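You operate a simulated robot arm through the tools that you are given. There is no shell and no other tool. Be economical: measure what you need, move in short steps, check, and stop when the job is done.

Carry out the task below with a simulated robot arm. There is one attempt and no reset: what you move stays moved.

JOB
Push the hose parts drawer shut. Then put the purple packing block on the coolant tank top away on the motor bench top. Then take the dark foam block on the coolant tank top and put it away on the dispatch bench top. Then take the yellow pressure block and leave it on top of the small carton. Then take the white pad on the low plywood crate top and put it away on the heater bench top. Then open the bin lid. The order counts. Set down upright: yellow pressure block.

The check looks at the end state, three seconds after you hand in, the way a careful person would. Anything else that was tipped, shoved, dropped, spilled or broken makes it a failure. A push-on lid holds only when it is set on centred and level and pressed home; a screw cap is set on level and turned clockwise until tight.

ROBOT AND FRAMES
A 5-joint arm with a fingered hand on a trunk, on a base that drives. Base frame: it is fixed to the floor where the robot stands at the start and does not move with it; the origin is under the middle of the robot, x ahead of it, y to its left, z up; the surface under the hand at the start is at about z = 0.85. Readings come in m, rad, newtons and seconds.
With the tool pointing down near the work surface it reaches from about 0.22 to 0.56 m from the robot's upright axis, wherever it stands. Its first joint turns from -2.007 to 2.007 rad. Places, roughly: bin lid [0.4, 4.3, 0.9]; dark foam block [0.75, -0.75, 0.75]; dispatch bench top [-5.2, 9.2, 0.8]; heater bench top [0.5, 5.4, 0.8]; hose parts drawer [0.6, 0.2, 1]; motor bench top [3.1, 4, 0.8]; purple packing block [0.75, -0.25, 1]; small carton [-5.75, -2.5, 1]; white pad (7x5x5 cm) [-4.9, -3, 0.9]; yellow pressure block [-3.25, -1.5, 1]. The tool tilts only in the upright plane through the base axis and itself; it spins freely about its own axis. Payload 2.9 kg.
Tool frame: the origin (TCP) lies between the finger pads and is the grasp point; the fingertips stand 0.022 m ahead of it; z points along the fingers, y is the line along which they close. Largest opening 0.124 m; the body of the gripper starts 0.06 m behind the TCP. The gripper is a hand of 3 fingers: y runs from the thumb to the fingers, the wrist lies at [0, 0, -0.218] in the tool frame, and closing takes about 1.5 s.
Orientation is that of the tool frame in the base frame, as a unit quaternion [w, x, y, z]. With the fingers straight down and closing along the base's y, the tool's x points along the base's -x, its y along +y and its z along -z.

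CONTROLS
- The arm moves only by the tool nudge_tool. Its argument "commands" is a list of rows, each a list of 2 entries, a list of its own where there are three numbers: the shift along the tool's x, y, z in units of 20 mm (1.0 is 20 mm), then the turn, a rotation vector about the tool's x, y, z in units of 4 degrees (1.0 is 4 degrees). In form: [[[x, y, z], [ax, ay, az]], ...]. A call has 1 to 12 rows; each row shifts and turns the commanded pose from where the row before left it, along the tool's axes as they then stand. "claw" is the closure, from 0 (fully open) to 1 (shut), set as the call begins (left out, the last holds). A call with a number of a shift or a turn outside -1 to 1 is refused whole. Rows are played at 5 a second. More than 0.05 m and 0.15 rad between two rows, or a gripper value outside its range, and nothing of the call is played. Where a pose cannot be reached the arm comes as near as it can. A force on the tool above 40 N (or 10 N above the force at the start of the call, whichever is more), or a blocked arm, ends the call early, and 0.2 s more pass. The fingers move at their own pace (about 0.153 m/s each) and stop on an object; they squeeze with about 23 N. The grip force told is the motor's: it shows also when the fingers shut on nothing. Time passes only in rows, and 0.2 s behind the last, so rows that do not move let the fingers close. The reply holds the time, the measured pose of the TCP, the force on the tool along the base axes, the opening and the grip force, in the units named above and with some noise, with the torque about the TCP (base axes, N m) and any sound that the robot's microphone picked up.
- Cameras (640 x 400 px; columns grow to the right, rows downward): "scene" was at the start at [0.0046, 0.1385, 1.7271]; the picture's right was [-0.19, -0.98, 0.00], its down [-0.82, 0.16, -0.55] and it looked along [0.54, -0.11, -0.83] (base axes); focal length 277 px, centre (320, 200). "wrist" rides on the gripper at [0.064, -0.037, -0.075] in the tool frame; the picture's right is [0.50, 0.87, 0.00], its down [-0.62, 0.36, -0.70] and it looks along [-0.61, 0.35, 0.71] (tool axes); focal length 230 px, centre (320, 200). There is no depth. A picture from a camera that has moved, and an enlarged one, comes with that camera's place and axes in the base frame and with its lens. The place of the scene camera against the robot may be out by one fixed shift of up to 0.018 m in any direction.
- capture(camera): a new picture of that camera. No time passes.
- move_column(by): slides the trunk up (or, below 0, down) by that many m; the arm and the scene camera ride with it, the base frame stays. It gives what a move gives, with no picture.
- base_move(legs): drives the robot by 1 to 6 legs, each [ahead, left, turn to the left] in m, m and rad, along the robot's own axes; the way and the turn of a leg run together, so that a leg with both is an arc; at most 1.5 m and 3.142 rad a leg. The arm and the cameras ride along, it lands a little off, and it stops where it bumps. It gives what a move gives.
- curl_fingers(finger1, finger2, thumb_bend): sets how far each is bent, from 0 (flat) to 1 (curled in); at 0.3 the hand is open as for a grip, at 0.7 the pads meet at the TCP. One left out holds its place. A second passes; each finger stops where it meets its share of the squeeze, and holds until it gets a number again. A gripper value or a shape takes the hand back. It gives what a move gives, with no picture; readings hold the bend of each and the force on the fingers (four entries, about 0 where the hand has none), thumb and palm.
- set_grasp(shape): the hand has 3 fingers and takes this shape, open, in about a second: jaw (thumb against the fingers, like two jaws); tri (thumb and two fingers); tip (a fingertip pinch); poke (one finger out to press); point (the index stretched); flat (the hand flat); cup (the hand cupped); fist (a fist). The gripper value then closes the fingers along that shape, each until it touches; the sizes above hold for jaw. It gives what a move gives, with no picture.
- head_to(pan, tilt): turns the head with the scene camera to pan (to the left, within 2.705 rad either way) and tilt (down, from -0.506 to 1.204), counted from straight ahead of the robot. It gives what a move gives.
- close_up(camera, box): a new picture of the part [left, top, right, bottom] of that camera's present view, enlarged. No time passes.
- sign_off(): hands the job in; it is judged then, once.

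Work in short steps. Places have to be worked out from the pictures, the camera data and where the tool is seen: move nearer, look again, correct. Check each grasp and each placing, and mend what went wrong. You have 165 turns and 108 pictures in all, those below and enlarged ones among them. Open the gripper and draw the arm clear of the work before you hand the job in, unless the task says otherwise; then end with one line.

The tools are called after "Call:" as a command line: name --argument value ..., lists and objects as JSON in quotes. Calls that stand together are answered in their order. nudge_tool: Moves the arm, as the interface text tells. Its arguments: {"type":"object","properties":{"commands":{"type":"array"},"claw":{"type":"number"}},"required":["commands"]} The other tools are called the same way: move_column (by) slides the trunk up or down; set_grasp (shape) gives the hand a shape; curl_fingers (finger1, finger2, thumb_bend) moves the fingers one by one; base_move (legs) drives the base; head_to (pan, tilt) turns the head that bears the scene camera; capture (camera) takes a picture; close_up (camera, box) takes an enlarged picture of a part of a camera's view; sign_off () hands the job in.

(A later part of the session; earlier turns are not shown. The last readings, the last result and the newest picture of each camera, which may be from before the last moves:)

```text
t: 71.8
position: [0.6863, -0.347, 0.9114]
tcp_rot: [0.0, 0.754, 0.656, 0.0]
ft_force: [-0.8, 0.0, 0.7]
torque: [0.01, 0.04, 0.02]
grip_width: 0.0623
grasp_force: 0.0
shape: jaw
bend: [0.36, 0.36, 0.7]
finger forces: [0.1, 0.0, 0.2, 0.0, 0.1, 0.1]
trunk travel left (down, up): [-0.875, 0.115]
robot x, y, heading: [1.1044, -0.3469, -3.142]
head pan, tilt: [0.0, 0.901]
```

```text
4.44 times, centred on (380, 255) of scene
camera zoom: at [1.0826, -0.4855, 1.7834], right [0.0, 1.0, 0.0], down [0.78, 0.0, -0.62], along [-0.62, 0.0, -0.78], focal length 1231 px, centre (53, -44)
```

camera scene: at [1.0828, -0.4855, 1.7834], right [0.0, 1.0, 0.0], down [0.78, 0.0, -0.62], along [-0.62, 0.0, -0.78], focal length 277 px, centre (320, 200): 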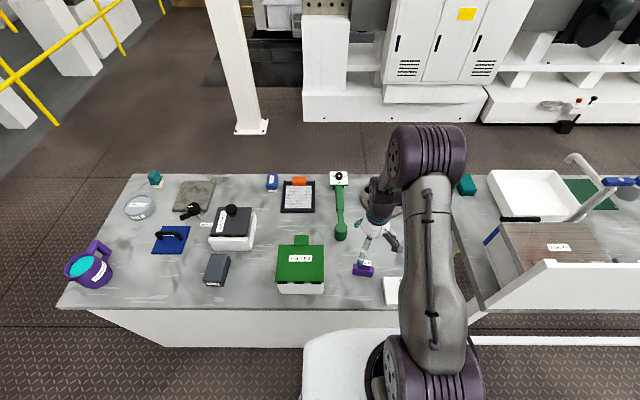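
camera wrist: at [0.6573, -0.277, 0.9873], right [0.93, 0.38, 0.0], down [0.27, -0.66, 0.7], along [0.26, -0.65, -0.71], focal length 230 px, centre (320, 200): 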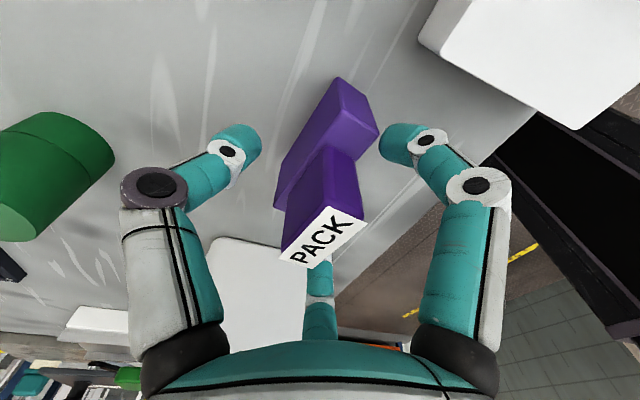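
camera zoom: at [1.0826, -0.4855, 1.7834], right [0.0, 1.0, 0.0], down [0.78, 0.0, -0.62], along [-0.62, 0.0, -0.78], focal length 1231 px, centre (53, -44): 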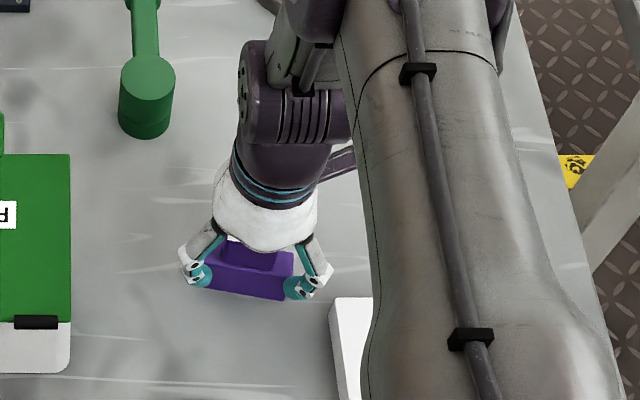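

Fingers straddle the block properly; close.

Call:
nudge_tool --commands '[[[0, 0, 0], [0, 0, 0]], [[0, 0, 0], [0, 0, 0]], [[0, 0, 0], [0, 0, 0]], [[0, 0, 0], [0, 0, 0]], [[0, 0, 0], [0, 0, 0]], [[0, 0, 0], [0, 0, 0]], [[0, 0, 0], [0, 0, 0]]]' --claw 1

Call:
capture --camera "wrist"

```text
t: 73.1
position: [0.6852, -0.3458, 0.9151]
tcp_rot: [-0.003, 0.754, 0.656, -0.003]
ft_force: [0.7, -0.5, 29.0]
torque: [0.03, 0.27, -0.05]
grip_width: 0.0186
grasp_force: 23.2
shape: jaw
bend: [0.8, 0.78, 0.7]
finger forces: [20.0, 22.0, 0.1, 0.0, 51.0, 0.1]
trunk travel left (down, up): [-0.875, 0.115]
robot x, y, heading: [1.1034, -0.35, -3.132]
head pan, tilt: [0.0, 0.901]
stopped in row 6: the force on the tool passed its limit at 40 N (the readings are from after the stop); the commanded pose is now the measured one
```

```text
73 pictures are left
camera wrist: at [0.6571, -0.2767, 0.9903], right [0.93, 0.38, -0.01], down [0.27, -0.66, 0.7], along [0.26, -0.65, -0.71], focal length 230 px, centre (320, 200)
```

wrist: 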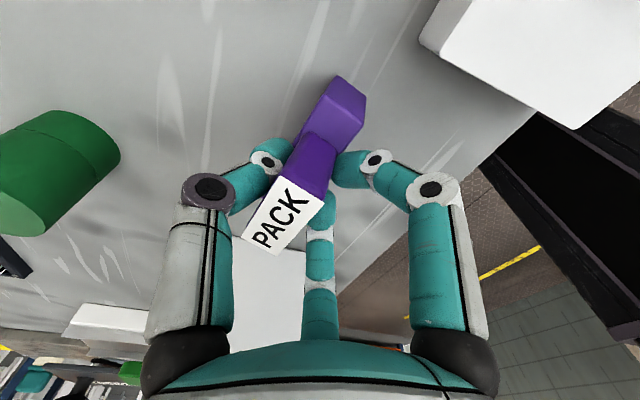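

The post is gripped (18.6 mm). Lift gently to relieve the contact and check.

Call:
nudge_tool --commands '[[[0, 0, -0.2], [0, 0, 0]], [[0, 0, -0.5], [0, 0, 0]], [[0, 0, -1], [0, 0, 0]], [[0, 0, -1], [0, 0, 0]], [[0, 0, -1], [0, 0, 0]], [[0, 0, -1], [0, 0, 0]], [[0, 0, -1], [0, 0, 0]], [[0, 0, -1], [0, 0, 0]], [[0, 0, -1], [0, 0, 0]], [[0, 0, -1], [0, 0, 0]]]'

Call:
capture --camera "wrist"

```text
t: 75.3
position: [0.6846, -0.346, 1.0867]
tcp_rot: [0.0, 0.754, 0.657, -0.001]
ft_force: [0.3, 0.0, -1.8]
torque: [0.0, -0.02, 0.01]
grip_width: 0.0152
grasp_force: 23.0
shape: jaw
bend: [0.81, 0.8, 0.68]
finger forces: [16.0, 20.3, 0.0, 0.1, 34.9, 0.0]
trunk travel left (down, up): [-0.875, 0.115]
robot x, y, heading: [1.0999, -0.3478, -3.137]
head pan, tilt: [0.0, 0.901]
```

```text
72 pictures are left
camera wrist: at [0.6564, -0.2777, 1.1627], right [0.93, 0.38, 0.0], down [0.27, -0.66, 0.7], along [0.26, -0.65, -0.71], focal length 230 px, centre (320, 200)
```

wrist: 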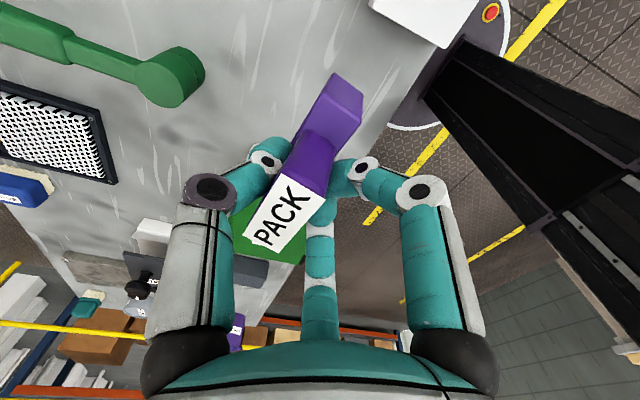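

Held firmly. Back off, turn to face +x, and travel up the aisle toward the motor bench.

Call:
base_move --legs '[[-0.6, 0, 0], [0, 0, 3.138], [0, 1.45, 0], [0, 1.45, 0], [0, 1.0, 0]]'

Call:
head_to --pan 0 --tilt 0.45

Call:
capture --camera "scene"

```text
t: 104.3
position: [2.3979, 3.483, 1.0869]
tcp_rot: [0.0, -0.624, 0.782, -0.001]
ft_force: [-0.6, 0.1, -2.5]
torque: [0.03, 0.03, -0.01]
grip_width: 0.0151
grasp_force: 23.0
shape: jaw
bend: [0.81, 0.8, 0.68]
finger forces: [12.9, 23.2, 0.0, 0.0, 35.1, 0.0]
trunk travel left (down, up): [-0.875, 0.115]
robot x, y, heading: [1.979, 3.5195, -0.083]
head pan, tilt: [0.0, 0.901]
```

```text
t: 105.2
position: [2.3972, 3.483, 1.0879]
tcp_rot: [0.001, -0.623, 0.782, 0.0]
ft_force: [0.9, -0.6, -1.5]
torque: [-0.02, 0.02, 0.0]
grip_width: 0.015
grasp_force: 22.8
shape: jaw
bend: [0.81, 0.8, 0.68]
finger forces: [12.9, 23.3, 0.0, 0.0, 35.2, 0.0]
trunk travel left (down, up): [-0.875, 0.115]
robot x, y, heading: [1.9812, 3.5222, -0.086]
head pan, tilt: [0.0, 0.45]
```

```text
71 pictures are left
camera scene: at [2.021, 3.6692, 1.8217], right [-0.08, -1.0, 0.0], down [-0.43, 0.04, -0.9], along [0.9, -0.07, -0.44], focal length 277 px, centre (320, 200)
```

scene: 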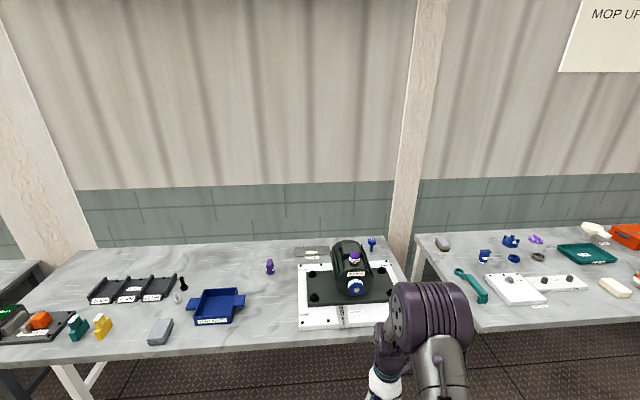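

The motor bench shows free space between the blue tray and the motor at ≈(2.88, 3.85). Straighten heading and approach.

Call:
base_move --legs '[[0, 0, 0.086], [0, 0.33, 0], [0.4, 0, 0]]'

Call:
head_to --pan 0 --tilt 0.9

Call:
capture --camera "scene"

Call:
capture --camera "wrist"

```text
t: 110.0
position: [2.8038, 3.8444, 1.0874]
tcp_rot: [0.001, -0.654, 0.756, -0.001]
ft_force: [-0.1, 0.3, -2.2]
torque: [-0.02, 0.03, 0.0]
grip_width: 0.0149
grasp_force: 22.8
shape: jaw
bend: [0.81, 0.8, 0.68]
finger forces: [12.9, 23.2, 0.0, 0.1, 35.1, 0.0]
trunk travel left (down, up): [-0.875, 0.115]
robot x, y, heading: [2.3877, 3.8487, -0.006]
head pan, tilt: [0.0, 0.45]
```

```text
t: 110.9
position: [2.803, 3.8437, 1.0873]
tcp_rot: [0.001, -0.654, 0.757, -0.001]
ft_force: [0.4, -0.1, -1.3]
torque: [-0.01, 0.02, 0.01]
grip_width: 0.0151
grasp_force: 22.7
shape: jaw
bend: [0.81, 0.8, 0.68]
finger forces: [12.9, 23.2, 0.0, 0.0, 35.2, 0.0]
trunk travel left (down, up): [-0.875, 0.115]
robot x, y, heading: [2.388, 3.8474, -0.002]
head pan, tilt: [0.0, 0.901]
```

```text
70 pictures are left
camera scene: at [2.3984, 4.0002, 1.7835], right [0.0, -1.0, 0.0], down [-0.78, 0.0, -0.62], along [0.62, 0.0, -0.78], focal length 277 px, centre (320, 200)
```

scene: 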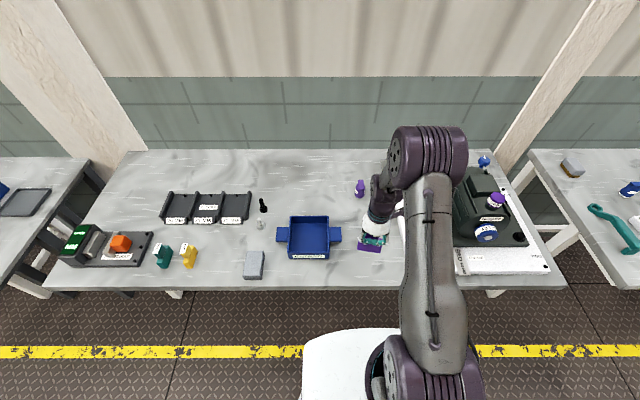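

```text
69 pictures are left
camera wrist: at [2.8312, 3.7761, 1.1624], right [-0.93, -0.37, 0.0], down [-0.27, 0.66, 0.7], along [-0.26, 0.65, -0.71], focal length 230 px, centre (320, 200)
```

wrist: 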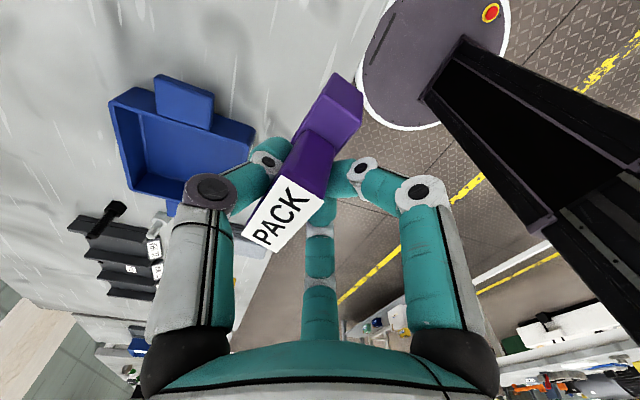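

Target ≈(2.88, 3.81). Move over it while descending part way, then recheck.

Call:
nudge_tool --commands '[[[0.3, -0.9, 0], [0, 0, 0]], [[0.3, -0.9, 0], [0, 0, 0]], [[0.3, -0.9, 0.5], [0, 0, 0]], [[0.2, -0.9, 1], [0, 0, 0]], [[0, -0.4, 1], [0, 0, 0]], [[0, 0, 1], [0, 0, 0]], [[0, 0, 1], [0, 0, 0]], [[0, 0, 1], [0, 0, 0]], [[0, 0, 1], [0, 0, 0]], [[0, 0, 0], [0, 0, 0]]]'

Call:
capture --camera "wrist"

Call:
close_up --camera "scene" --box '[300, 160, 460, 300]'

```text
t: 113.1
position: [2.8824, 3.8401, 0.9571]
tcp_rot: [0.001, -0.652, 0.758, -0.001]
ft_force: [-0.6, 0.5, -3.2]
torque: [0.02, 0.03, 0.03]
grip_width: 0.0154
grasp_force: 22.9
shape: jaw
bend: [0.81, 0.8, 0.68]
finger forces: [14.8, 21.7, 0.0, 0.0, 34.5, 0.0]
out of reach, approached as far as the arm can: row 1, 2, 3, 4
trunk travel left (down, up): [-0.875, 0.115]
robot x, y, heading: [2.3907, 3.8471, -0.006]
head pan, tilt: [0.0, 0.901]
```

```text
68 pictures are left
camera wrist: at [2.9083, 3.7716, 1.032], right [-0.93, -0.36, 0.0], down [-0.26, 0.66, 0.7], along [-0.25, 0.65, -0.71], focal length 230 px, centre (320, 200)
```

wrist: 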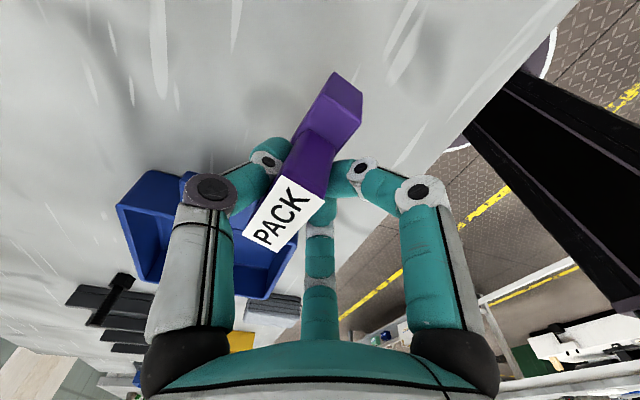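

```text
2.86 times, centred on (380, 230) of scene
camera zoom: at [2.3985, 4.0002, 1.7834], right [0.0, -1.0, 0.0], down [-0.78, 0.0, -0.62], along [0.62, 0.0, -0.78], focal length 791 px, centre (149, 114)
```

zoom: 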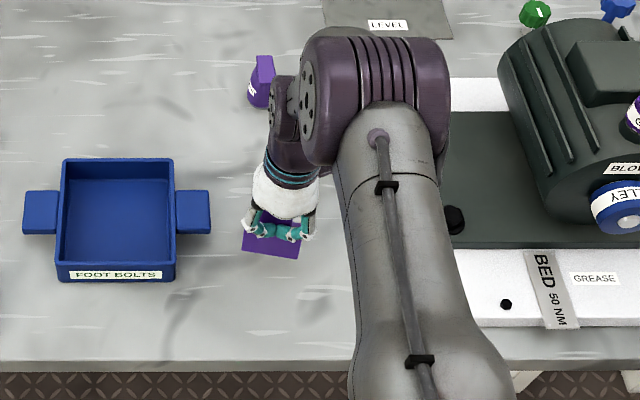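

Clear of the tray. Descend, fine steps near contact.

Call:
nudge_tool --commands '[[[0, 0, 1], [0, 0, 0]], [[0, 0, 1], [0, 0, 0]], [[0, 0, 0.7], [0, 0, 0]], [[0, 0, 0.3], [0, 0, 0]], [[0, 0, 0.2], [0, 0, 0]], [[0, 0, 0.2], [0, 0, 0]], [[0, 0, 0.2], [0, 0, 0]], [[0, 0, 0.2], [0, 0, 0]], [[0, 0, 0.2], [0, 0, 0]], [[0, 0, 0.2], [0, 0, 0]]]'

```text
t: 113.8
position: [2.8854, 3.8408, 0.9164]
tcp_rot: [0.007, -0.652, 0.758, -0.006]
ft_force: [-5.0, -2.5, 26.4]
torque: [-0.01, 0.01, 0.01]
grip_width: 0.0162
grasp_force: 23.4
shape: jaw
bend: [0.82, 0.81, 0.68]
finger forces: [21.7, 33.8, 0.0, 0.1, 51.6, 0.0]
trunk travel left (down, up): [-0.875, 0.115]
robot x, y, heading: [2.3857, 3.8467, -0.003]
head pan, tilt: [0.0, 0.901]
stopped in row 3: the force on the tool passed its limit at 50 N (the readings are from after the stop); the commanded pose is now the measured one
```

Contact at TCP z=0.916 (surface ≈0.85). Ease up a hair and open.

Call:
nudge_tool --commands '[[[0, 0, -0.05], [0, 0, 0]], [[0, 0, 0], [0, 0, 0]]]'

Call:
nudge_tool --commands '[[[0, 0, 0], [0, 0, 0]], [[0, 0, 0], [0, 0, 0]], [[0, 0, 0], [0, 0, 0]], [[0, 0, 0], [0, 0, 0]], [[0, 0, 0], [0, 0, 0]], [[0, 0, 0], [0, 0, 0]]]' --claw 0.5

Call:
nudge_tool --commands '[[[0, 0, -0.5], [0, 0, 0]], [[0, 0, -1], [0, 0, 0]], [[0, 0, -1], [0, 0, 0]], [[0, 0, -1], [0, 0, 0]], [[0, 0, -1], [0, 0, 0]], [[0, 0, -1], [0, 0, 0]], [[0, 0, -1], [0, 0, 0]], [[0, 0, -1], [0, 0, 0]], [[0, 0, -1], [0, 0, 0]], [[0, 0, -1], [0, 0, 0]], [[0, 0, -1], [0, 0, 0]], [[0, 0, -1], [0, 0, 0]]]'

Call:
capture --camera "wrist"

```text
t: 114.4
position: [2.8838, 3.8399, 0.9162]
tcp_rot: [0.007, -0.652, 0.758, -0.006]
ft_force: [-1.9, -1.3, 25.0]
torque: [-0.03, -0.14, 0.0]
grip_width: 0.0169
grasp_force: 23.4
shape: jaw
bend: [0.82, 0.81, 0.68]
finger forces: [21.7, 30.2, 0.0, 0.1, 52.1, 0.0]
trunk travel left (down, up): [-0.875, 0.115]
robot x, y, heading: [2.386, 3.8484, -0.001]
head pan, tilt: [0.0, 0.901]
```

```text
t: 115.8
position: [2.886, 3.8398, 0.914]
tcp_rot: [0.006, -0.652, 0.758, -0.005]
ft_force: [0.4, -1.5, 13.1]
torque: [0.31, 0.06, 0.04]
grip_width: 0.0589
grasp_force: 0.0
shape: jaw
bend: [0.37, 0.82, 0.7]
finger forces: [0.1, 12.7, 0.1, 0.1, 0.1, 0.0]
trunk travel left (down, up): [-0.875, 0.115]
robot x, y, heading: [2.386, 3.8477, -0.003]
head pan, tilt: [0.0, 0.901]
```

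```text
t: 118.4
position: [2.8821, 3.8428, 1.1439]
tcp_rot: [0.005, -0.652, 0.758, -0.005]
ft_force: [-0.4, 0.2, 0.1]
torque: [0.04, 0.01, 0.0]
grip_width: 0.0616
grasp_force: 0.1
shape: jaw
bend: [0.37, 0.37, 0.7]
finger forces: [0.1, 0.0, 0.0, 0.1, 0.0, 0.0]
trunk travel left (down, up): [-0.875, 0.115]
robot x, y, heading: [2.3847, 3.8507, -0.005]
head pan, tilt: [0.0, 0.901]
```

```text
66 pictures are left
camera wrist: at [2.9074, 3.7739, 1.2198], right [-0.93, -0.37, -0.01], down [-0.27, 0.66, 0.7], along [-0.25, 0.65, -0.72], focal length 230 px, centre (320, 200)
```

wrist: 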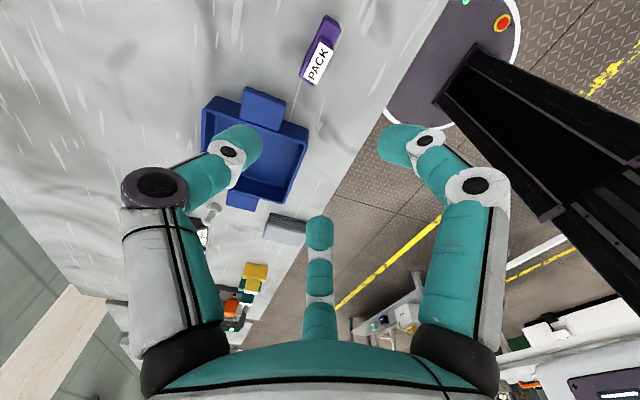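

The purple block stands upright on the motor bench. Now back to the coolant tank for the foam block.

Call:
base_move --legs '[[-0.65, 0, 0], [0, -1.5, 0], [0, -1.5, 0], [0, -1.5, 0]]'

```text
t: 142.9
position: [2.3002, -0.5785, 1.1443]
tcp_rot: [0.005, -0.672, 0.741, -0.005]
ft_force: [-0.3, -0.3, 0.7]
torque: [-0.04, -0.01, 0.03]
grip_width: 0.0616
grasp_force: 0.1
shape: jaw
bend: [0.37, 0.37, 0.7]
finger forces: [0.1, 0.0, 0.0, 0.0, 0.0, 0.1]
trunk travel left (down, up): [-0.875, 0.115]
robot x, y, heading: [1.8064, -0.5978, 0.046]
head pan, tilt: [0.0, 0.901]
```

Call:
base_move --legs '[[0, 0, 3.096], [0, 0.25, 0], [0.55, 0, 0]]'

Call:
capture --camera "scene"

Call:
capture --camera "wrist"

```text
t: 154.9
position: [0.7579, -0.8807, 1.1446]
tcp_rot: [-0.005, 0.745, 0.668, -0.005]
ft_force: [0.2, 1.5, 0.0]
torque: [-0.01, -0.01, -0.02]
grip_width: 0.0615
grasp_force: 0.1
shape: jaw
bend: [0.37, 0.37, 0.7]
finger forces: [0.0, 0.0, 0.0, 0.0, 0.0, 0.2]
trunk travel left (down, up): [-0.875, 0.115]
robot x, y, heading: [1.253, -0.8665, -3.101]
head pan, tilt: [0.0, 0.901]
```

```text
65 pictures are left
camera scene: at [1.2389, -1.0046, 1.7834], right [-0.04, 1.0, 0.0], down [0.78, 0.03, -0.62], along [-0.62, -0.02, -0.78], focal length 277 px, centre (320, 200)
```

scene: 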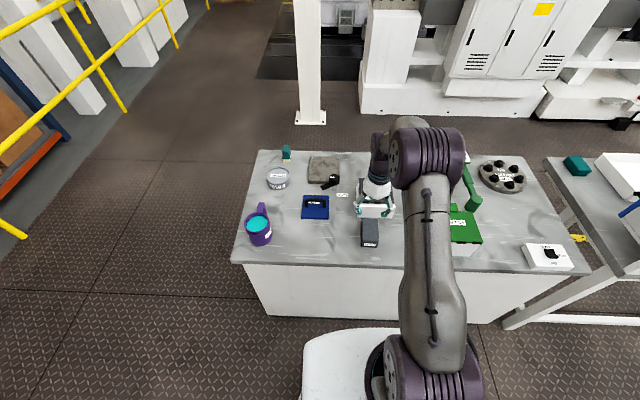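

```text
64 pictures are left
camera wrist: at [0.7287, -0.8128, 1.2197], right [0.91, 0.4, -0.01], down [0.3, -0.65, 0.7], along [0.27, -0.64, -0.72], focal length 230 px, centre (320, 200)
```

wrist: 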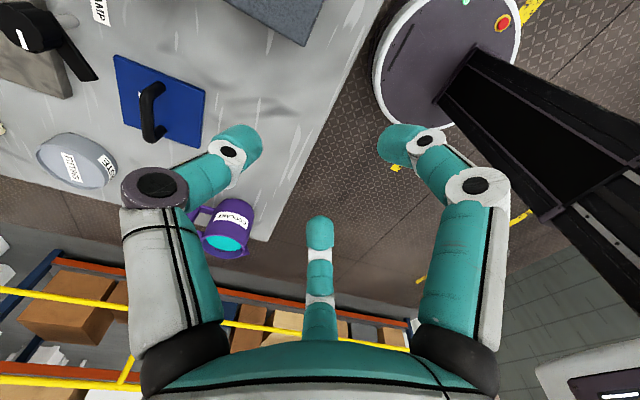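

Call:
close_up --camera "scene" --box '[330, 190, 440, 270]'

Call:
nudge_tool --commands '[[[0, 0.6, 0], [0, 0, 1]], [[0, 0.6, 0], [0, 0, 1]], [[0, 0.6, 0], [0, 0, 1]], [[0, 0.6, 0], [0, 0, 1]], [[0, 0.6, 0], [0, 0, 1]], [[0, 0.6, 0], [0, 0, 1]], [[0, 0, 0], [0, 0, 1]], [[0, 0, 0], [0, 0, 1]], [[0, 0, 0], [0, 0, 1]], [[0, 0, 0], [0, 0, 1]], [[0, 0, 0], [0, 0, 1]], [[0, 0, 0], [0, 0, 1]]]' --claw 0

Call:
nudge_tool --commands '[[[0, 0, 0], [0, 0, 1]], [[0, 0, 0], [0, 0, 1]], [[0, 0, 0], [0, 0, 1]], [[0, 0, 0], [0, 0, 1]], [[0, 0, 0], [0, 0, 1]], [[0, 0, 0], [0, 0, 1]], [[0, 0, 0], [0, 0, 1]], [[0, 0, 0], [0, 0, 1]], [[0, 0, 0], [0, 0, 0]]]'

Call:
capture --camera "wrist"

```text
5.00 times, centred on (385, 230) of scene
camera zoom: at [1.2389, -1.0046, 1.7834], right [-0.04, 1.0, 0.0], down [0.78, 0.03, -0.62], along [-0.62, -0.02, -0.78], focal length 1385 px, centre (-5, 50)
```

zoom: 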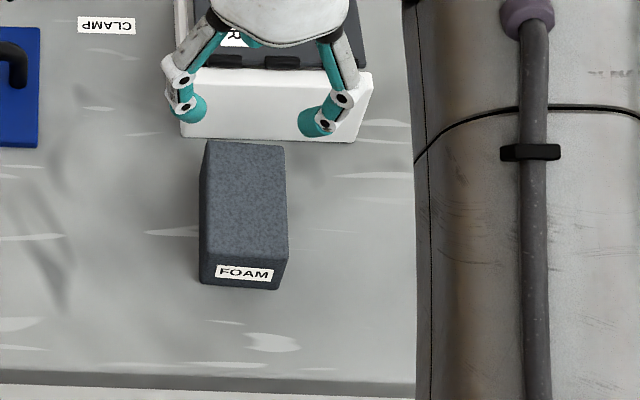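

```text
t: 157.5
position: [0.8269, -0.9015, 1.1447]
tcp_rot: [-0.001, 0.951, 0.308, -0.006]
ft_force: [-0.6, 0.8, 0.6]
torque: [0.01, -0.03, 0.02]
grip_width: 0.1239
grasp_force: 0.1
shape: jaw
bend: [0.3, 0.3, 0.3]
finger forces: [0.0, 0.0, 0.0, 0.1, 0.0, 0.1]
trunk travel left (down, up): [-0.875, 0.115]
robot x, y, heading: [1.252, -0.8652, -3.099]
head pan, tilt: [0.0, 0.901]
```

```text
t: 159.5
position: [0.8265, -0.901, 1.1428]
tcp_rot: [0.0, 0.999, 0.034, -0.007]
ft_force: [0.6, -0.2, -0.3]
torque: [-0.01, -0.03, -0.01]
grip_width: 0.124
grasp_force: 0.0
shape: jaw
bend: [0.3, 0.3, 0.3]
finger forces: [0.0, 0.1, 0.1, 0.1, 0.0, 0.0]
trunk travel left (down, up): [-0.875, 0.115]
robot x, y, heading: [1.2537, -0.8665, -3.106]
head pan, tilt: [0.0, 0.901]
```

```text
62 pictures are left
camera wrist: at [0.8887, -0.8589, 1.2173], right [0.56, -0.83, -0.01], down [-0.58, -0.4, 0.71], along [-0.59, -0.39, -0.7], focal length 230 px, centre (320, 200)
```

wrist: 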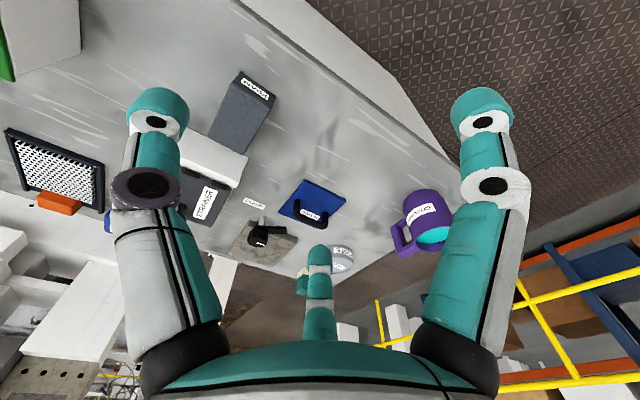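

The foam block is roughly 105×62×38 mm, long along x, with the clamp box just behind it. Drive closer, then position the hand above it for an accurate look.

Call:
base_move --legs '[[0, -0.02, -0.034], [0.1, 0, 0]]'

Call:
nudge_tool --commands '[[[-0.5, -1, 0], [0, 0, 0]], [[-0.5, -1, 0], [0, 0, 0]], [[-0.5, 0, 0.5], [0, 0, 0]], [[-0.5, 0, 0.5], [0, 0, 0]], [[0, 0, 0], [0, 0, 0]]]'

Call:
capture --camera "wrist"

```text
t: 161.0
position: [0.7271, -0.8661, 1.1438]
tcp_rot: [0.001, 1.0, 0.017, -0.007]
ft_force: [-0.2, 1.5, 0.0]
torque: [0.01, 0.01, -0.03]
grip_width: 0.1238
grasp_force: 0.1
shape: jaw
bend: [0.3, 0.3, 0.3]
finger forces: [0.0, 0.0, 0.0, 0.1, 0.1, 0.0]
trunk travel left (down, up): [-0.875, 0.115]
robot x, y, heading: [1.1545, -0.8435, -3.139]
head pan, tilt: [0.0, 0.901]
```

```text
t: 162.2
position: [0.6857, -0.8279, 1.124]
tcp_rot: [-0.001, 1.0, 0.017, -0.007]
ft_force: [0.5, -0.6, -0.4]
torque: [-0.01, 0.02, -0.03]
grip_width: 0.124
grasp_force: 0.0
shape: jaw
bend: [0.3, 0.3, 0.3]
finger forces: [0.1, 0.0, 0.0, 0.1, 0.1, 0.1]
trunk travel left (down, up): [-0.875, 0.115]
robot x, y, heading: [1.1565, -0.8426, -3.138]
head pan, tilt: [0.0, 0.901]
```

```text
61 pictures are left
camera wrist: at [0.7491, -0.7883, 1.198], right [0.53, -0.85, -0.01], down [-0.6, -0.38, 0.71], along [-0.61, -0.37, -0.7], focal length 230 px, centre (320, 200)
```

wrist: 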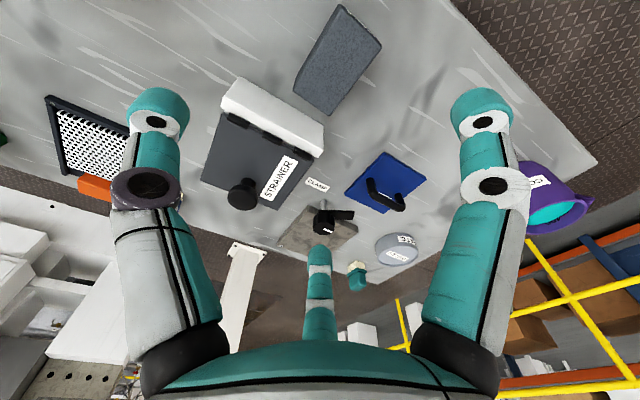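

Foam block centre ≈(0.685,-0.846), top ≈0.888, aligned with x. Descend over it with the hand open, stopping at z≈0.885.

Call:
nudge_tool --commands '[[[0.1, 0.9, 0], [0, 0, 0]], [[0, 0, 1], [0, 0, 0]], [[0, 0, 1], [0, 0, 0]], [[0, 0, 1], [0, 0, 0]], [[0, 0, 1], [0, 0, 0]], [[0, 0, 1], [0, 0, 0]], [[0, 0, 1], [0, 0, 0]], [[0, 0, 1], [0, 0, 0]], [[0, 0, 0], [0, 0, 0]]]'

Call:
capture --camera "wrist"

Call:
close_up --camera "scene" --box '[300, 180, 440, 300]'

```text
t: 164.2
position: [0.6871, -0.846, 0.9827]
tcp_rot: [0.0, 1.0, 0.017, -0.009]
ft_force: [-1.1, 0.2, 0.3]
torque: [-0.01, -0.04, -0.03]
grip_width: 0.1239
grasp_force: 0.1
shape: jaw
bend: [0.3, 0.3, 0.3]
finger forces: [0.0, 0.0, 0.1, 0.0, 0.0, 0.0]
trunk travel left (down, up): [-0.875, 0.115]
robot x, y, heading: [1.1567, -0.8482, -3.134]
head pan, tilt: [0.0, 0.901]
```

```text
60 pictures are left
camera wrist: at [0.7506, -0.8063, 1.0572], right [0.53, -0.85, -0.01], down [-0.59, -0.38, 0.71], along [-0.61, -0.37, -0.7], focal length 230 px, centre (320, 200)
```

wrist: 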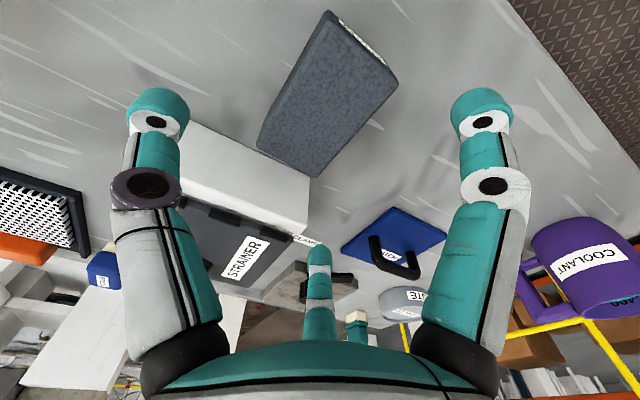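

```text
3.33 times, centred on (370, 240) of scene
camera zoom: at [1.1356, -0.9846, 1.7834], right [0.0, 1.0, 0.0], down [0.78, 0.0, -0.62], along [-0.62, 0.0, -0.78], focal length 923 px, centre (153, 67)
```

zoom: 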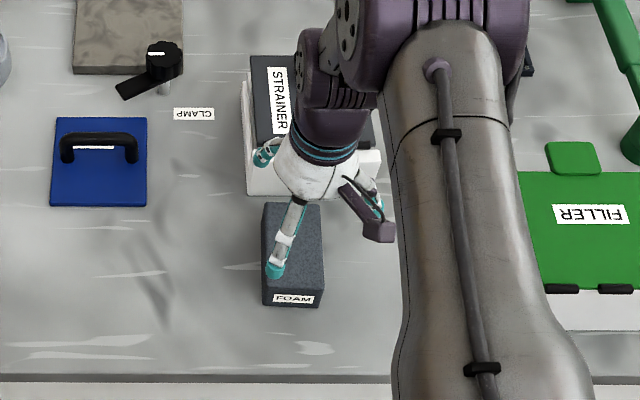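

Analysing the finger geometry (three radial fingers: thumb at tool -y, two fingers at about (±0.065, +0.041)), I offset the TCP 18 mm toward the finger side so both fingers land on the long face, then descend.

Call:
nudge_tool --commands '[[[-0.2, 0.9, 0], [0, 0, 0]], [[0, 0, 1], [0, 0, 0]], [[0, 0, 1], [0, 0, 0]], [[0, 0, 1], [0, 0, 0]], [[0, 0, 1], [0, 0, 0]], [[0, 0, 0.5], [0, 0, 0]], [[0, 0, 0.4], [0, 0, 0]], [[0, 0, 0], [0, 0, 0]]]'

Call:
capture --camera "wrist"

```text
t: 166.0
position: [0.6817, -0.863, 0.8851]
tcp_rot: [0.0, 1.0, 0.016, -0.006]
ft_force: [-0.1, 0.3, -0.7]
torque: [0.0, -0.02, 0.01]
grip_width: 0.1239
grasp_force: 0.0
shape: jaw
bend: [0.3, 0.3, 0.3]
finger forces: [0.0, 0.1, 0.0, 0.0, 0.0, 0.0]
trunk travel left (down, up): [-0.875, 0.115]
robot x, y, heading: [1.1568, -0.8433, -3.135]
head pan, tilt: [0.0, 0.901]
```

```text
58 pictures are left
camera wrist: at [0.7455, -0.8242, 0.9595], right [0.53, -0.85, -0.01], down [-0.6, -0.38, 0.71], along [-0.61, -0.37, -0.7], focal length 230 px, centre (320, 200)
```

wrist: 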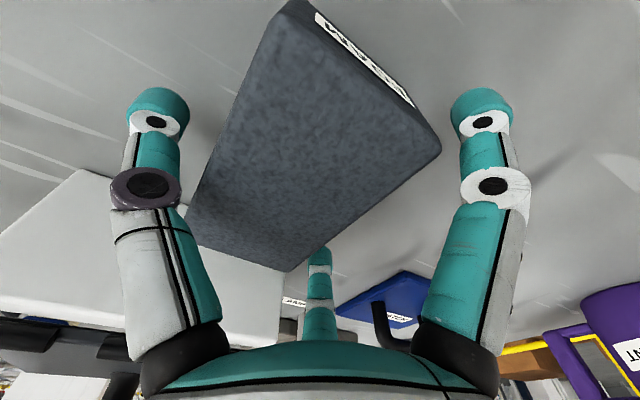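

Block lies between thumb (left) and fingers. Bring the thumb in part way, then the fingers.

Call:
curl_fingers --thumb_bend 0.43

Call:
curl_fingers --finger1 0.55 --finger2 0.55

Call:
capture --camera "wrist"

```text
t: 167.0
position: [0.6824, -0.8652, 0.8851]
tcp_rot: [0.0, 1.0, 0.016, -0.007]
ft_force: [0.1, -0.3, -0.5]
torque: [0.01, 0.0, 0.03]
grip_width: 0.0876
grasp_force: 0.7
shape: fingers
bend: [0.3, 0.3, 0.43]
finger forces: [0.1, 0.1, 0.0, 0.1, 0.2, 0.0]
trunk travel left (down, up): [-0.875, 0.115]
robot x, y, heading: [1.1566, -0.8439, -3.134]
head pan, tilt: [0.0, 0.901]
```

```text
t: 168.0
position: [0.6825, -0.8648, 0.8855]
tcp_rot: [0.0, 1.0, 0.017, -0.007]
ft_force: [0.7, -0.3, 1.4]
torque: [-0.04, -0.04, 0.02]
grip_width: 0.0653
grasp_force: 4.7
shape: fingers
bend: [0.48, 0.52, 0.42]
finger forces: [4.0, 1.4, 0.0, 0.1, 4.2, 0.0]
trunk travel left (down, up): [-0.875, 0.115]
robot x, y, heading: [1.1577, -0.8452, -3.142]
head pan, tilt: [0.0, 0.901]
```

```text
57 pictures are left
camera wrist: at [0.7456, -0.8244, 0.9598], right [0.53, -0.85, -0.01], down [-0.59, -0.38, 0.71], along [-0.61, -0.37, -0.7], focal length 230 px, centre (320, 200)
```

wrist: 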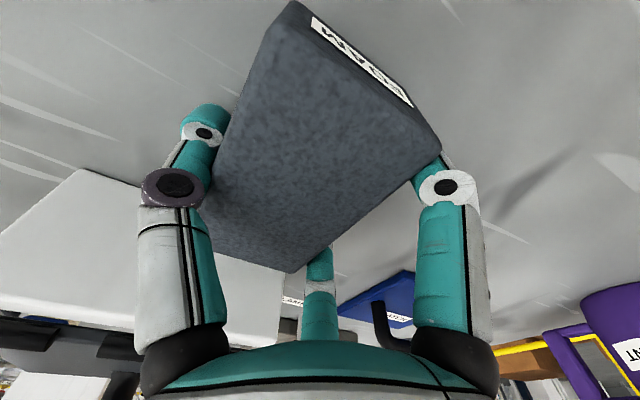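

Contact on all three. Increase the squeeze and lift.

Call:
curl_fingers --finger1 0.85 --finger2 0.85 --thumb_bend 0.5

Call:
nudge_tool --commands '[[[0, 0, -0.3], [0, 0, 0]], [[0, 0, -0.7], [0, 0, 0]], [[0, 0, -1], [0, 0, 0]], [[0, 0, -1], [0, 0, 0]]]'

Call:
capture --camera "wrist"

```text
t: 169.0
position: [0.6828, -0.8643, 0.8856]
tcp_rot: [0.0, 1.0, 0.017, -0.007]
ft_force: [-0.2, -0.4, 1.8]
torque: [-0.09, 0.0, -0.05]
grip_width: 0.0635
grasp_force: 14.3
shape: fingers
bend: [0.49, 0.53, 0.44]
finger forces: [7.8, 7.2, 0.0, 0.1, 13.8, 0.0]
trunk travel left (down, up): [-0.875, 0.115]
robot x, y, heading: [1.155, -0.8424, -3.141]
head pan, tilt: [0.0, 0.901]
```

```text
t: 170.0
position: [0.683, -0.8652, 0.9457]
tcp_rot: [0.0, 1.0, 0.016, -0.008]
ft_force: [0.4, 0.8, -0.8]
torque: [0.0, 0.04, 0.01]
grip_width: 0.0634
grasp_force: 14.7
shape: fingers
bend: [0.49, 0.54, 0.44]
finger forces: [7.1, 6.8, 0.0, 0.0, 14.0, 0.1]
trunk travel left (down, up): [-0.875, 0.115]
robot x, y, heading: [1.1514, -0.8521, -3.136]
head pan, tilt: [0.0, 0.901]
```

```text
56 pictures are left
camera wrist: at [0.7465, -0.8244, 1.0211], right [0.53, -0.85, -0.01], down [-0.59, -0.38, 0.71], along [-0.61, -0.37, -0.7], focal length 230 px, centre (320, 200)
```

wrist: 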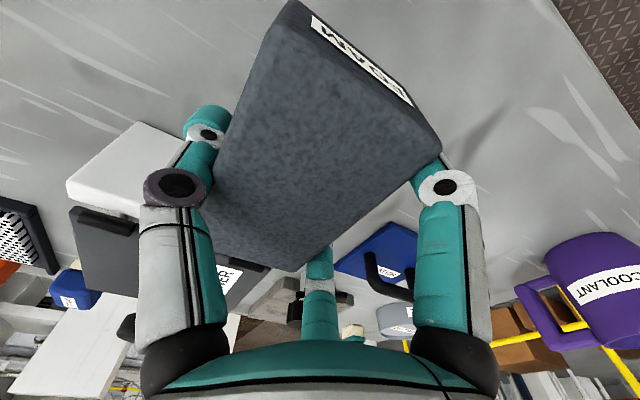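

Foam block held. Raise, back out into the aisle facing +y, and look ahead for a route to the dispatch bench.

Call:
nudge_tool --commands '[[[0, 0, -1], [0, 0, 0]], [[0, 0, -1], [0, 0, 0]], [[0, 0, -1], [0, 0, 0]], [[0, 0, -1], [0, 0, 0]], [[0, 0, -1], [0, 0, 0]], [[0, 0, -1], [0, 0, 0]], [[0, 0, -1], [0, 0, 0]], [[1, 0, 0], [0, 0, 0]], [[1, 0, 0], [0, 0, 0]], [[1, 0, 0], [0, 0, 0]], [[1, 0, 0], [0, 0, 0]]]'

Call:
base_move --legs '[[-0.55, 0, 0], [0, 0, -1.57], [1.4, 0, 0], [1.4, 0, 0]]'

Call:
head_to --pan 0.3 --tilt 0.25

Call:
capture --camera "scene"

```text
t: 172.4
position: [0.7652, -0.8602, 1.0843]
tcp_rot: [-0.001, 1.0, 0.016, -0.007]
ft_force: [0.0, 0.2, -0.2]
torque: [0.02, 0.02, 0.01]
grip_width: 0.0635
grasp_force: 14.4
shape: fingers
bend: [0.49, 0.54, 0.44]
finger forces: [7.0, 6.9, 0.0, 0.1, 13.9, 0.1]
trunk travel left (down, up): [-0.875, 0.115]
robot x, y, heading: [1.1547, -0.8443, -3.14]
head pan, tilt: [0.0, 0.901]
```

```text
t: 192.4
position: [1.7373, 2.3157, 1.0838]
tcp_rot: [-0.005, 0.712, -0.702, -0.004]
ft_force: [0.2, -0.7, 0.4]
torque: [0.02, 0.03, -0.01]
grip_width: 0.0633
grasp_force: 14.0
shape: fingers
bend: [0.49, 0.54, 0.44]
finger forces: [7.1, 6.9, 0.0, 0.0, 14.1, 0.1]
trunk travel left (down, up): [-0.875, 0.115]
robot x, y, heading: [1.7467, 1.9253, 1.553]
head pan, tilt: [0.0, 0.901]
```

```text
t: 193.5
position: [1.7375, 2.3164, 1.0847]
tcp_rot: [-0.004, 0.712, -0.702, -0.005]
ft_force: [0.1, 0.4, -0.5]
torque: [0.01, -0.02, 0.03]
grip_width: 0.0633
grasp_force: 13.8
shape: fingers
bend: [0.49, 0.54, 0.44]
finger forces: [7.1, 7.0, 0.0, 0.1, 14.2, 0.0]
trunk travel left (down, up): [-0.875, 0.115]
robot x, y, heading: [1.7443, 1.9216, 1.557]
head pan, tilt: [0.3, 0.25]
```

```text
55 pictures are left
camera scene: at [1.5687, 1.9639, 1.8404], right [0.96, 0.28, 0.0], down [0.07, -0.24, -0.97], along [-0.27, 0.93, -0.25], focal length 277 px, centre (320, 200)
```

scene: 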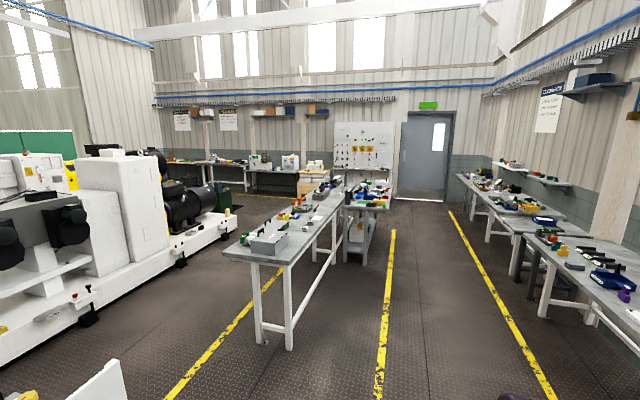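

Route: up the aisle, then left along the back wall. Advance and look again.

Call:
base_move --legs '[[0, 0, 0.014], [1.5, 0, 0], [1.5, 0, 0], [1.0, 0, 0]]'

Call:
head_to --pan 0.9 --tilt 0.3

Call:
capture --camera "scene"

```text
t: 212.9
position: [1.6633, 6.286, 1.0836]
tcp_rot: [-0.005, 0.726, -0.688, -0.005]
ft_force: [0.3, 0.3, 0.1]
torque: [-0.02, -0.01, 0.01]
grip_width: 0.0634
grasp_force: 14.0
shape: fingers
bend: [0.49, 0.54, 0.44]
finger forces: [7.1, 6.9, 0.0, 0.0, 14.2, 0.0]
trunk travel left (down, up): [-0.875, 0.115]
robot x, y, heading: [1.6868, 5.8946, 1.598]
head pan, tilt: [0.3, 0.25]
```

```text
t: 213.9
position: [1.663, 6.2866, 1.0844]
tcp_rot: [-0.005, 0.726, -0.688, -0.005]
ft_force: [0.0, -0.3, -0.7]
torque: [0.02, -0.01, 0.03]
grip_width: 0.0634
grasp_force: 14.1
shape: fingers
bend: [0.49, 0.54, 0.44]
finger forces: [7.1, 7.0, 0.1, 0.0, 14.2, 0.0]
trunk travel left (down, up): [-0.875, 0.115]
robot x, y, heading: [1.6849, 5.8978, 1.59]
head pan, tilt: [0.901, 0.3]
```

```text
54 pictures are left
camera scene: at [1.4632, 5.8963, 1.8357], right [0.6, 0.8, 0.0], down [0.24, -0.18, -0.96], along [-0.76, 0.58, -0.3], focal length 277 px, centre (320, 200)
```

scene: 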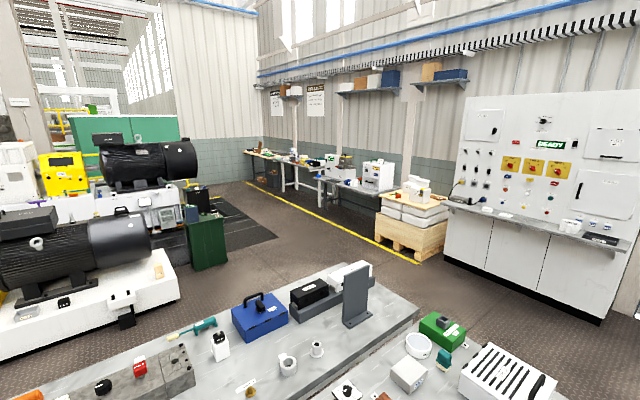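

Corridor along y≈8 looks clear. Drive there, turn to -x, and advance.

Call:
base_move --legs '[[1.05, 0, 0], [1.0, 0, 0], [0, 0, 1.55], [1.5, 0, 0], [1.0, 0, 0]]'

Call:
head_to --pan -0.4 --tilt 0.35

Call:
capture --camera "scene"

```text
t: 239.6
position: [-1.2651, 7.8456, 1.0844]
tcp_rot: [0.001, 1.0, 0.028, -0.007]
ft_force: [0.5, -0.6, -0.3]
torque: [-0.01, -0.06, 0.01]
grip_width: 0.0633
grasp_force: 14.0
shape: fingers
bend: [0.49, 0.54, 0.44]
finger forces: [7.2, 7.1, 0.0, 0.0, 14.2, 0.1]
trunk travel left (down, up): [-0.875, 0.115]
robot x, y, heading: [-0.8778, 7.8708, -3.115]
head pan, tilt: [0.901, 0.3]
```

```text
t: 241.1
position: [-1.2652, 7.8465, 1.0836]
tcp_rot: [-0.001, 1.0, 0.028, -0.007]
ft_force: [-0.3, -0.2, -0.4]
torque: [0.03, 0.01, -0.01]
grip_width: 0.0631
grasp_force: 14.7
shape: fingers
bend: [0.49, 0.54, 0.44]
finger forces: [7.1, 7.1, 0.0, 0.0, 14.3, 0.0]
trunk travel left (down, up): [-0.875, 0.115]
robot x, y, heading: [-0.8718, 7.8689, -3.113]
head pan, tilt: [-0.4, 0.351]
```

```text
53 pictures are left
camera scene: at [-0.9023, 7.7678, 1.831], right [0.36, 0.93, 0.0], down [0.32, -0.12, -0.94], along [-0.88, 0.34, -0.34], focal length 277 px, centre (320, 200)
```

scene: 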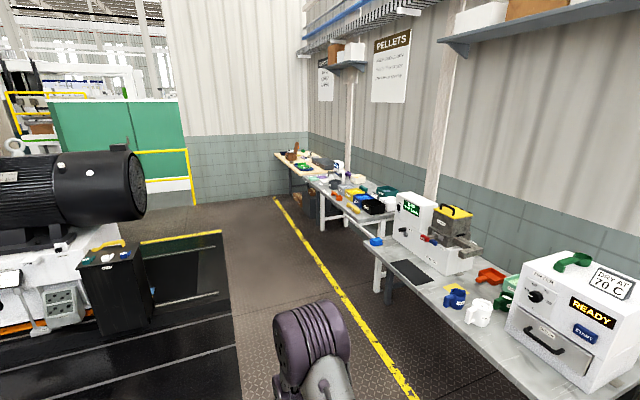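

Drive further along the wall towards x≈-4.2 and look at the benches.

Call:
base_move --legs '[[0, 0, -0.027], [1.5, 0, 0], [1.5, 0, 0]]'

Call:
head_to --pan -0.8 --tilt 0.4

Call:
capture --camera "scene"

```text
t: 255.9
position: [-4.2708, 7.8731, 1.0849]
tcp_rot: [0.0, 1.0, 0.012, -0.008]
ft_force: [0.4, 0.6, -0.1]
torque: [0.0, 0.04, 0.01]
grip_width: 0.0636
grasp_force: 14.3
shape: fingers
bend: [0.49, 0.54, 0.44]
finger forces: [7.1, 7.1, 0.1, 0.1, 14.3, 0.1]
trunk travel left (down, up): [-0.875, 0.115]
robot x, y, heading: [-3.8787, 7.8804, 3.138]
head pan, tilt: [-0.4, 0.351]
```

```text
t: 256.8
position: [-4.2691, 7.8725, 1.0834]
tcp_rot: [0.0, 1.0, 0.011, -0.007]
ft_force: [0.1, 0.1, 0.7]
torque: [0.01, -0.02, 0.01]
grip_width: 0.0633
grasp_force: 14.2
shape: fingers
bend: [0.49, 0.54, 0.44]
finger forces: [7.2, 7.1, 0.0, 0.0, 14.3, 0.0]
trunk travel left (down, up): [-0.875, 0.115]
robot x, y, heading: [-3.8793, 7.8833, 3.136]
head pan, tilt: [-0.799, 0.4]
```

```text
52 pictures are left
camera scene: at [-3.8891, 7.8123, 1.8265], right [0.72, 0.69, 0.0], down [0.27, -0.28, -0.92], along [-0.64, 0.66, -0.39], focal length 277 px, centre (320, 200)
```

scene: 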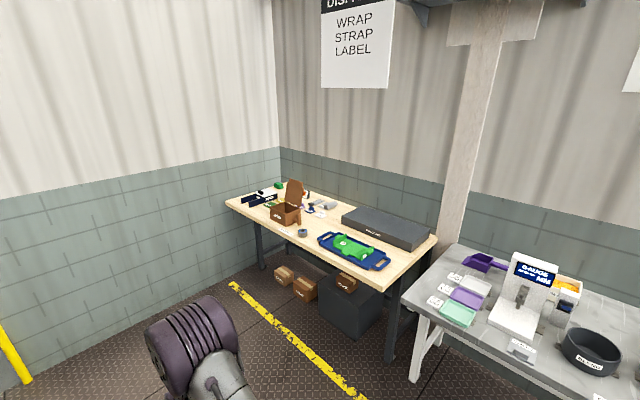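

The wooden bench under the DISPATCH sign is the goal. Move in front of it, facing +y.

Call:
base_move --legs '[[1.45, 0, 0], [0, 0, -1.567]]'

Call:
head_to --pan 0 --tilt 0.7

Call:
capture --camera "scene"

```text
t: 267.8
position: [-5.3526, 8.3024, 1.0852]
tcp_rot: [-0.005, 0.713, -0.702, -0.005]
ft_force: [-0.8, 0.3, 0.6]
torque: [0.02, -0.01, 0.01]
grip_width: 0.0632
grasp_force: 14.2
shape: fingers
bend: [0.49, 0.54, 0.44]
finger forces: [7.2, 7.0, 0.1, 0.0, 14.3, 0.0]
trunk travel left (down, up): [-0.875, 0.115]
robot x, y, heading: [-5.3455, 7.914, 1.559]
head pan, tilt: [-0.799, 0.4]
```

```text
t: 269.0
position: [-5.351, 8.3021, 1.0841]
tcp_rot: [-0.005, 0.712, -0.702, -0.005]
ft_force: [0.6, 0.7, -0.2]
torque: [-0.02, -0.01, -0.01]
grip_width: 0.0631
grasp_force: 14.5
shape: fingers
bend: [0.49, 0.54, 0.44]
finger forces: [7.3, 7.1, 0.0, 0.1, 14.3, 0.1]
trunk travel left (down, up): [-0.875, 0.115]
robot x, y, heading: [-5.3425, 7.9084, 1.558]
head pan, tilt: [0.0, 0.7]
```

```text
51 pictures are left
camera scene: at [-5.492, 7.9457, 1.7996], right [1.0, -0.01, 0.0], down [-0.01, -0.64, -0.77], along [0.01, 0.77, -0.64], focal length 277 px, centre (320, 200)
```

scene: 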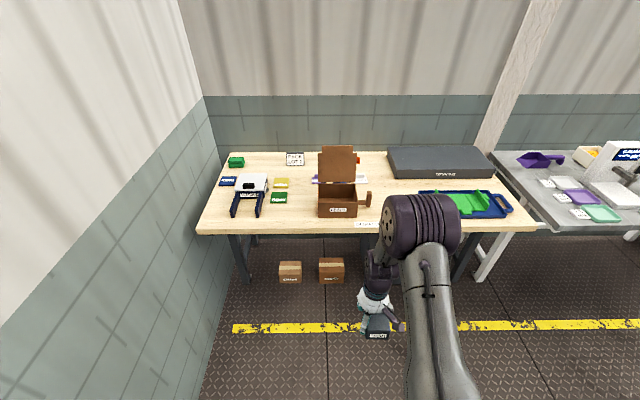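

Free patch left of the wooden box at ≈(-5.61, 8.965). Position the robot in front of it.

Call:
base_move --legs '[[0, 0.265, 0.012], [0.6, 0, 0]]'

Call:
head_to --pan 0 --tilt 0.95

Call:
capture --camera "scene"

Call:
capture --camera "wrist"

```text
t: 273.9
position: [-5.6179, 8.9067, 1.0852]
tcp_rot: [-0.005, 0.715, -0.699, -0.006]
ft_force: [0.8, 0.3, -0.8]
torque: [0.01, 0.01, -0.02]
grip_width: 0.063
grasp_force: 14.5
shape: fingers
bend: [0.49, 0.54, 0.44]
finger forces: [7.3, 7.1, 0.0, 0.0, 14.4, 0.1]
trunk travel left (down, up): [-0.875, 0.115]
robot x, y, heading: [-5.6059, 8.5149, 1.559]
head pan, tilt: [0.0, 0.7]
```

```text
t: 274.6
position: [-5.618, 8.9065, 1.0844]
tcp_rot: [-0.004, 0.716, -0.698, -0.005]
ft_force: [-0.5, -0.7, -0.3]
torque: [0.01, 0.04, -0.01]
grip_width: 0.0629
grasp_force: 14.7
shape: fingers
bend: [0.49, 0.54, 0.44]
finger forces: [7.1, 7.1, 0.1, 0.0, 14.4, 0.0]
trunk travel left (down, up): [-0.875, 0.115]
robot x, y, heading: [-5.6097, 8.5196, 1.565]
head pan, tilt: [0.0, 0.949]
```

```text
50 pictures are left
camera scene: at [-5.7558, 8.537, 1.7799], right [1.0, -0.01, 0.0], down [0.0, -0.81, -0.58], along [0.0, 0.58, -0.81], focal length 277 px, centre (320, 200)
```

scene: 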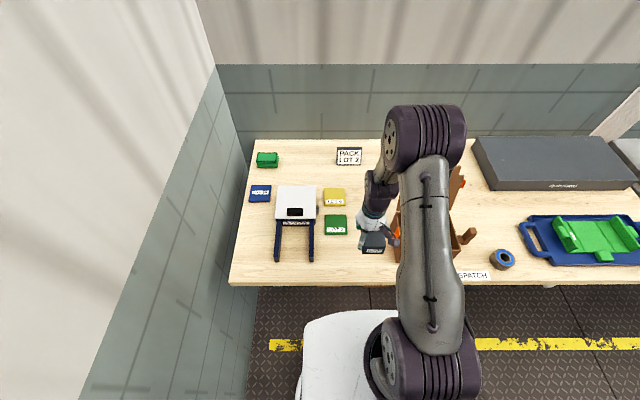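

```text
49 pictures are left
camera wrist: at [-5.5797, 8.8433, 1.1583], right [-0.85, -0.52, -0.01], down [-0.37, 0.6, 0.71], along [-0.37, 0.61, -0.7], focal length 230 px, centre (320, 200)
```

wrist: 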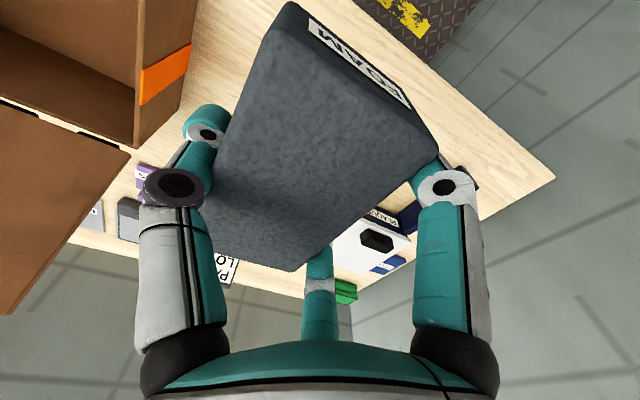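

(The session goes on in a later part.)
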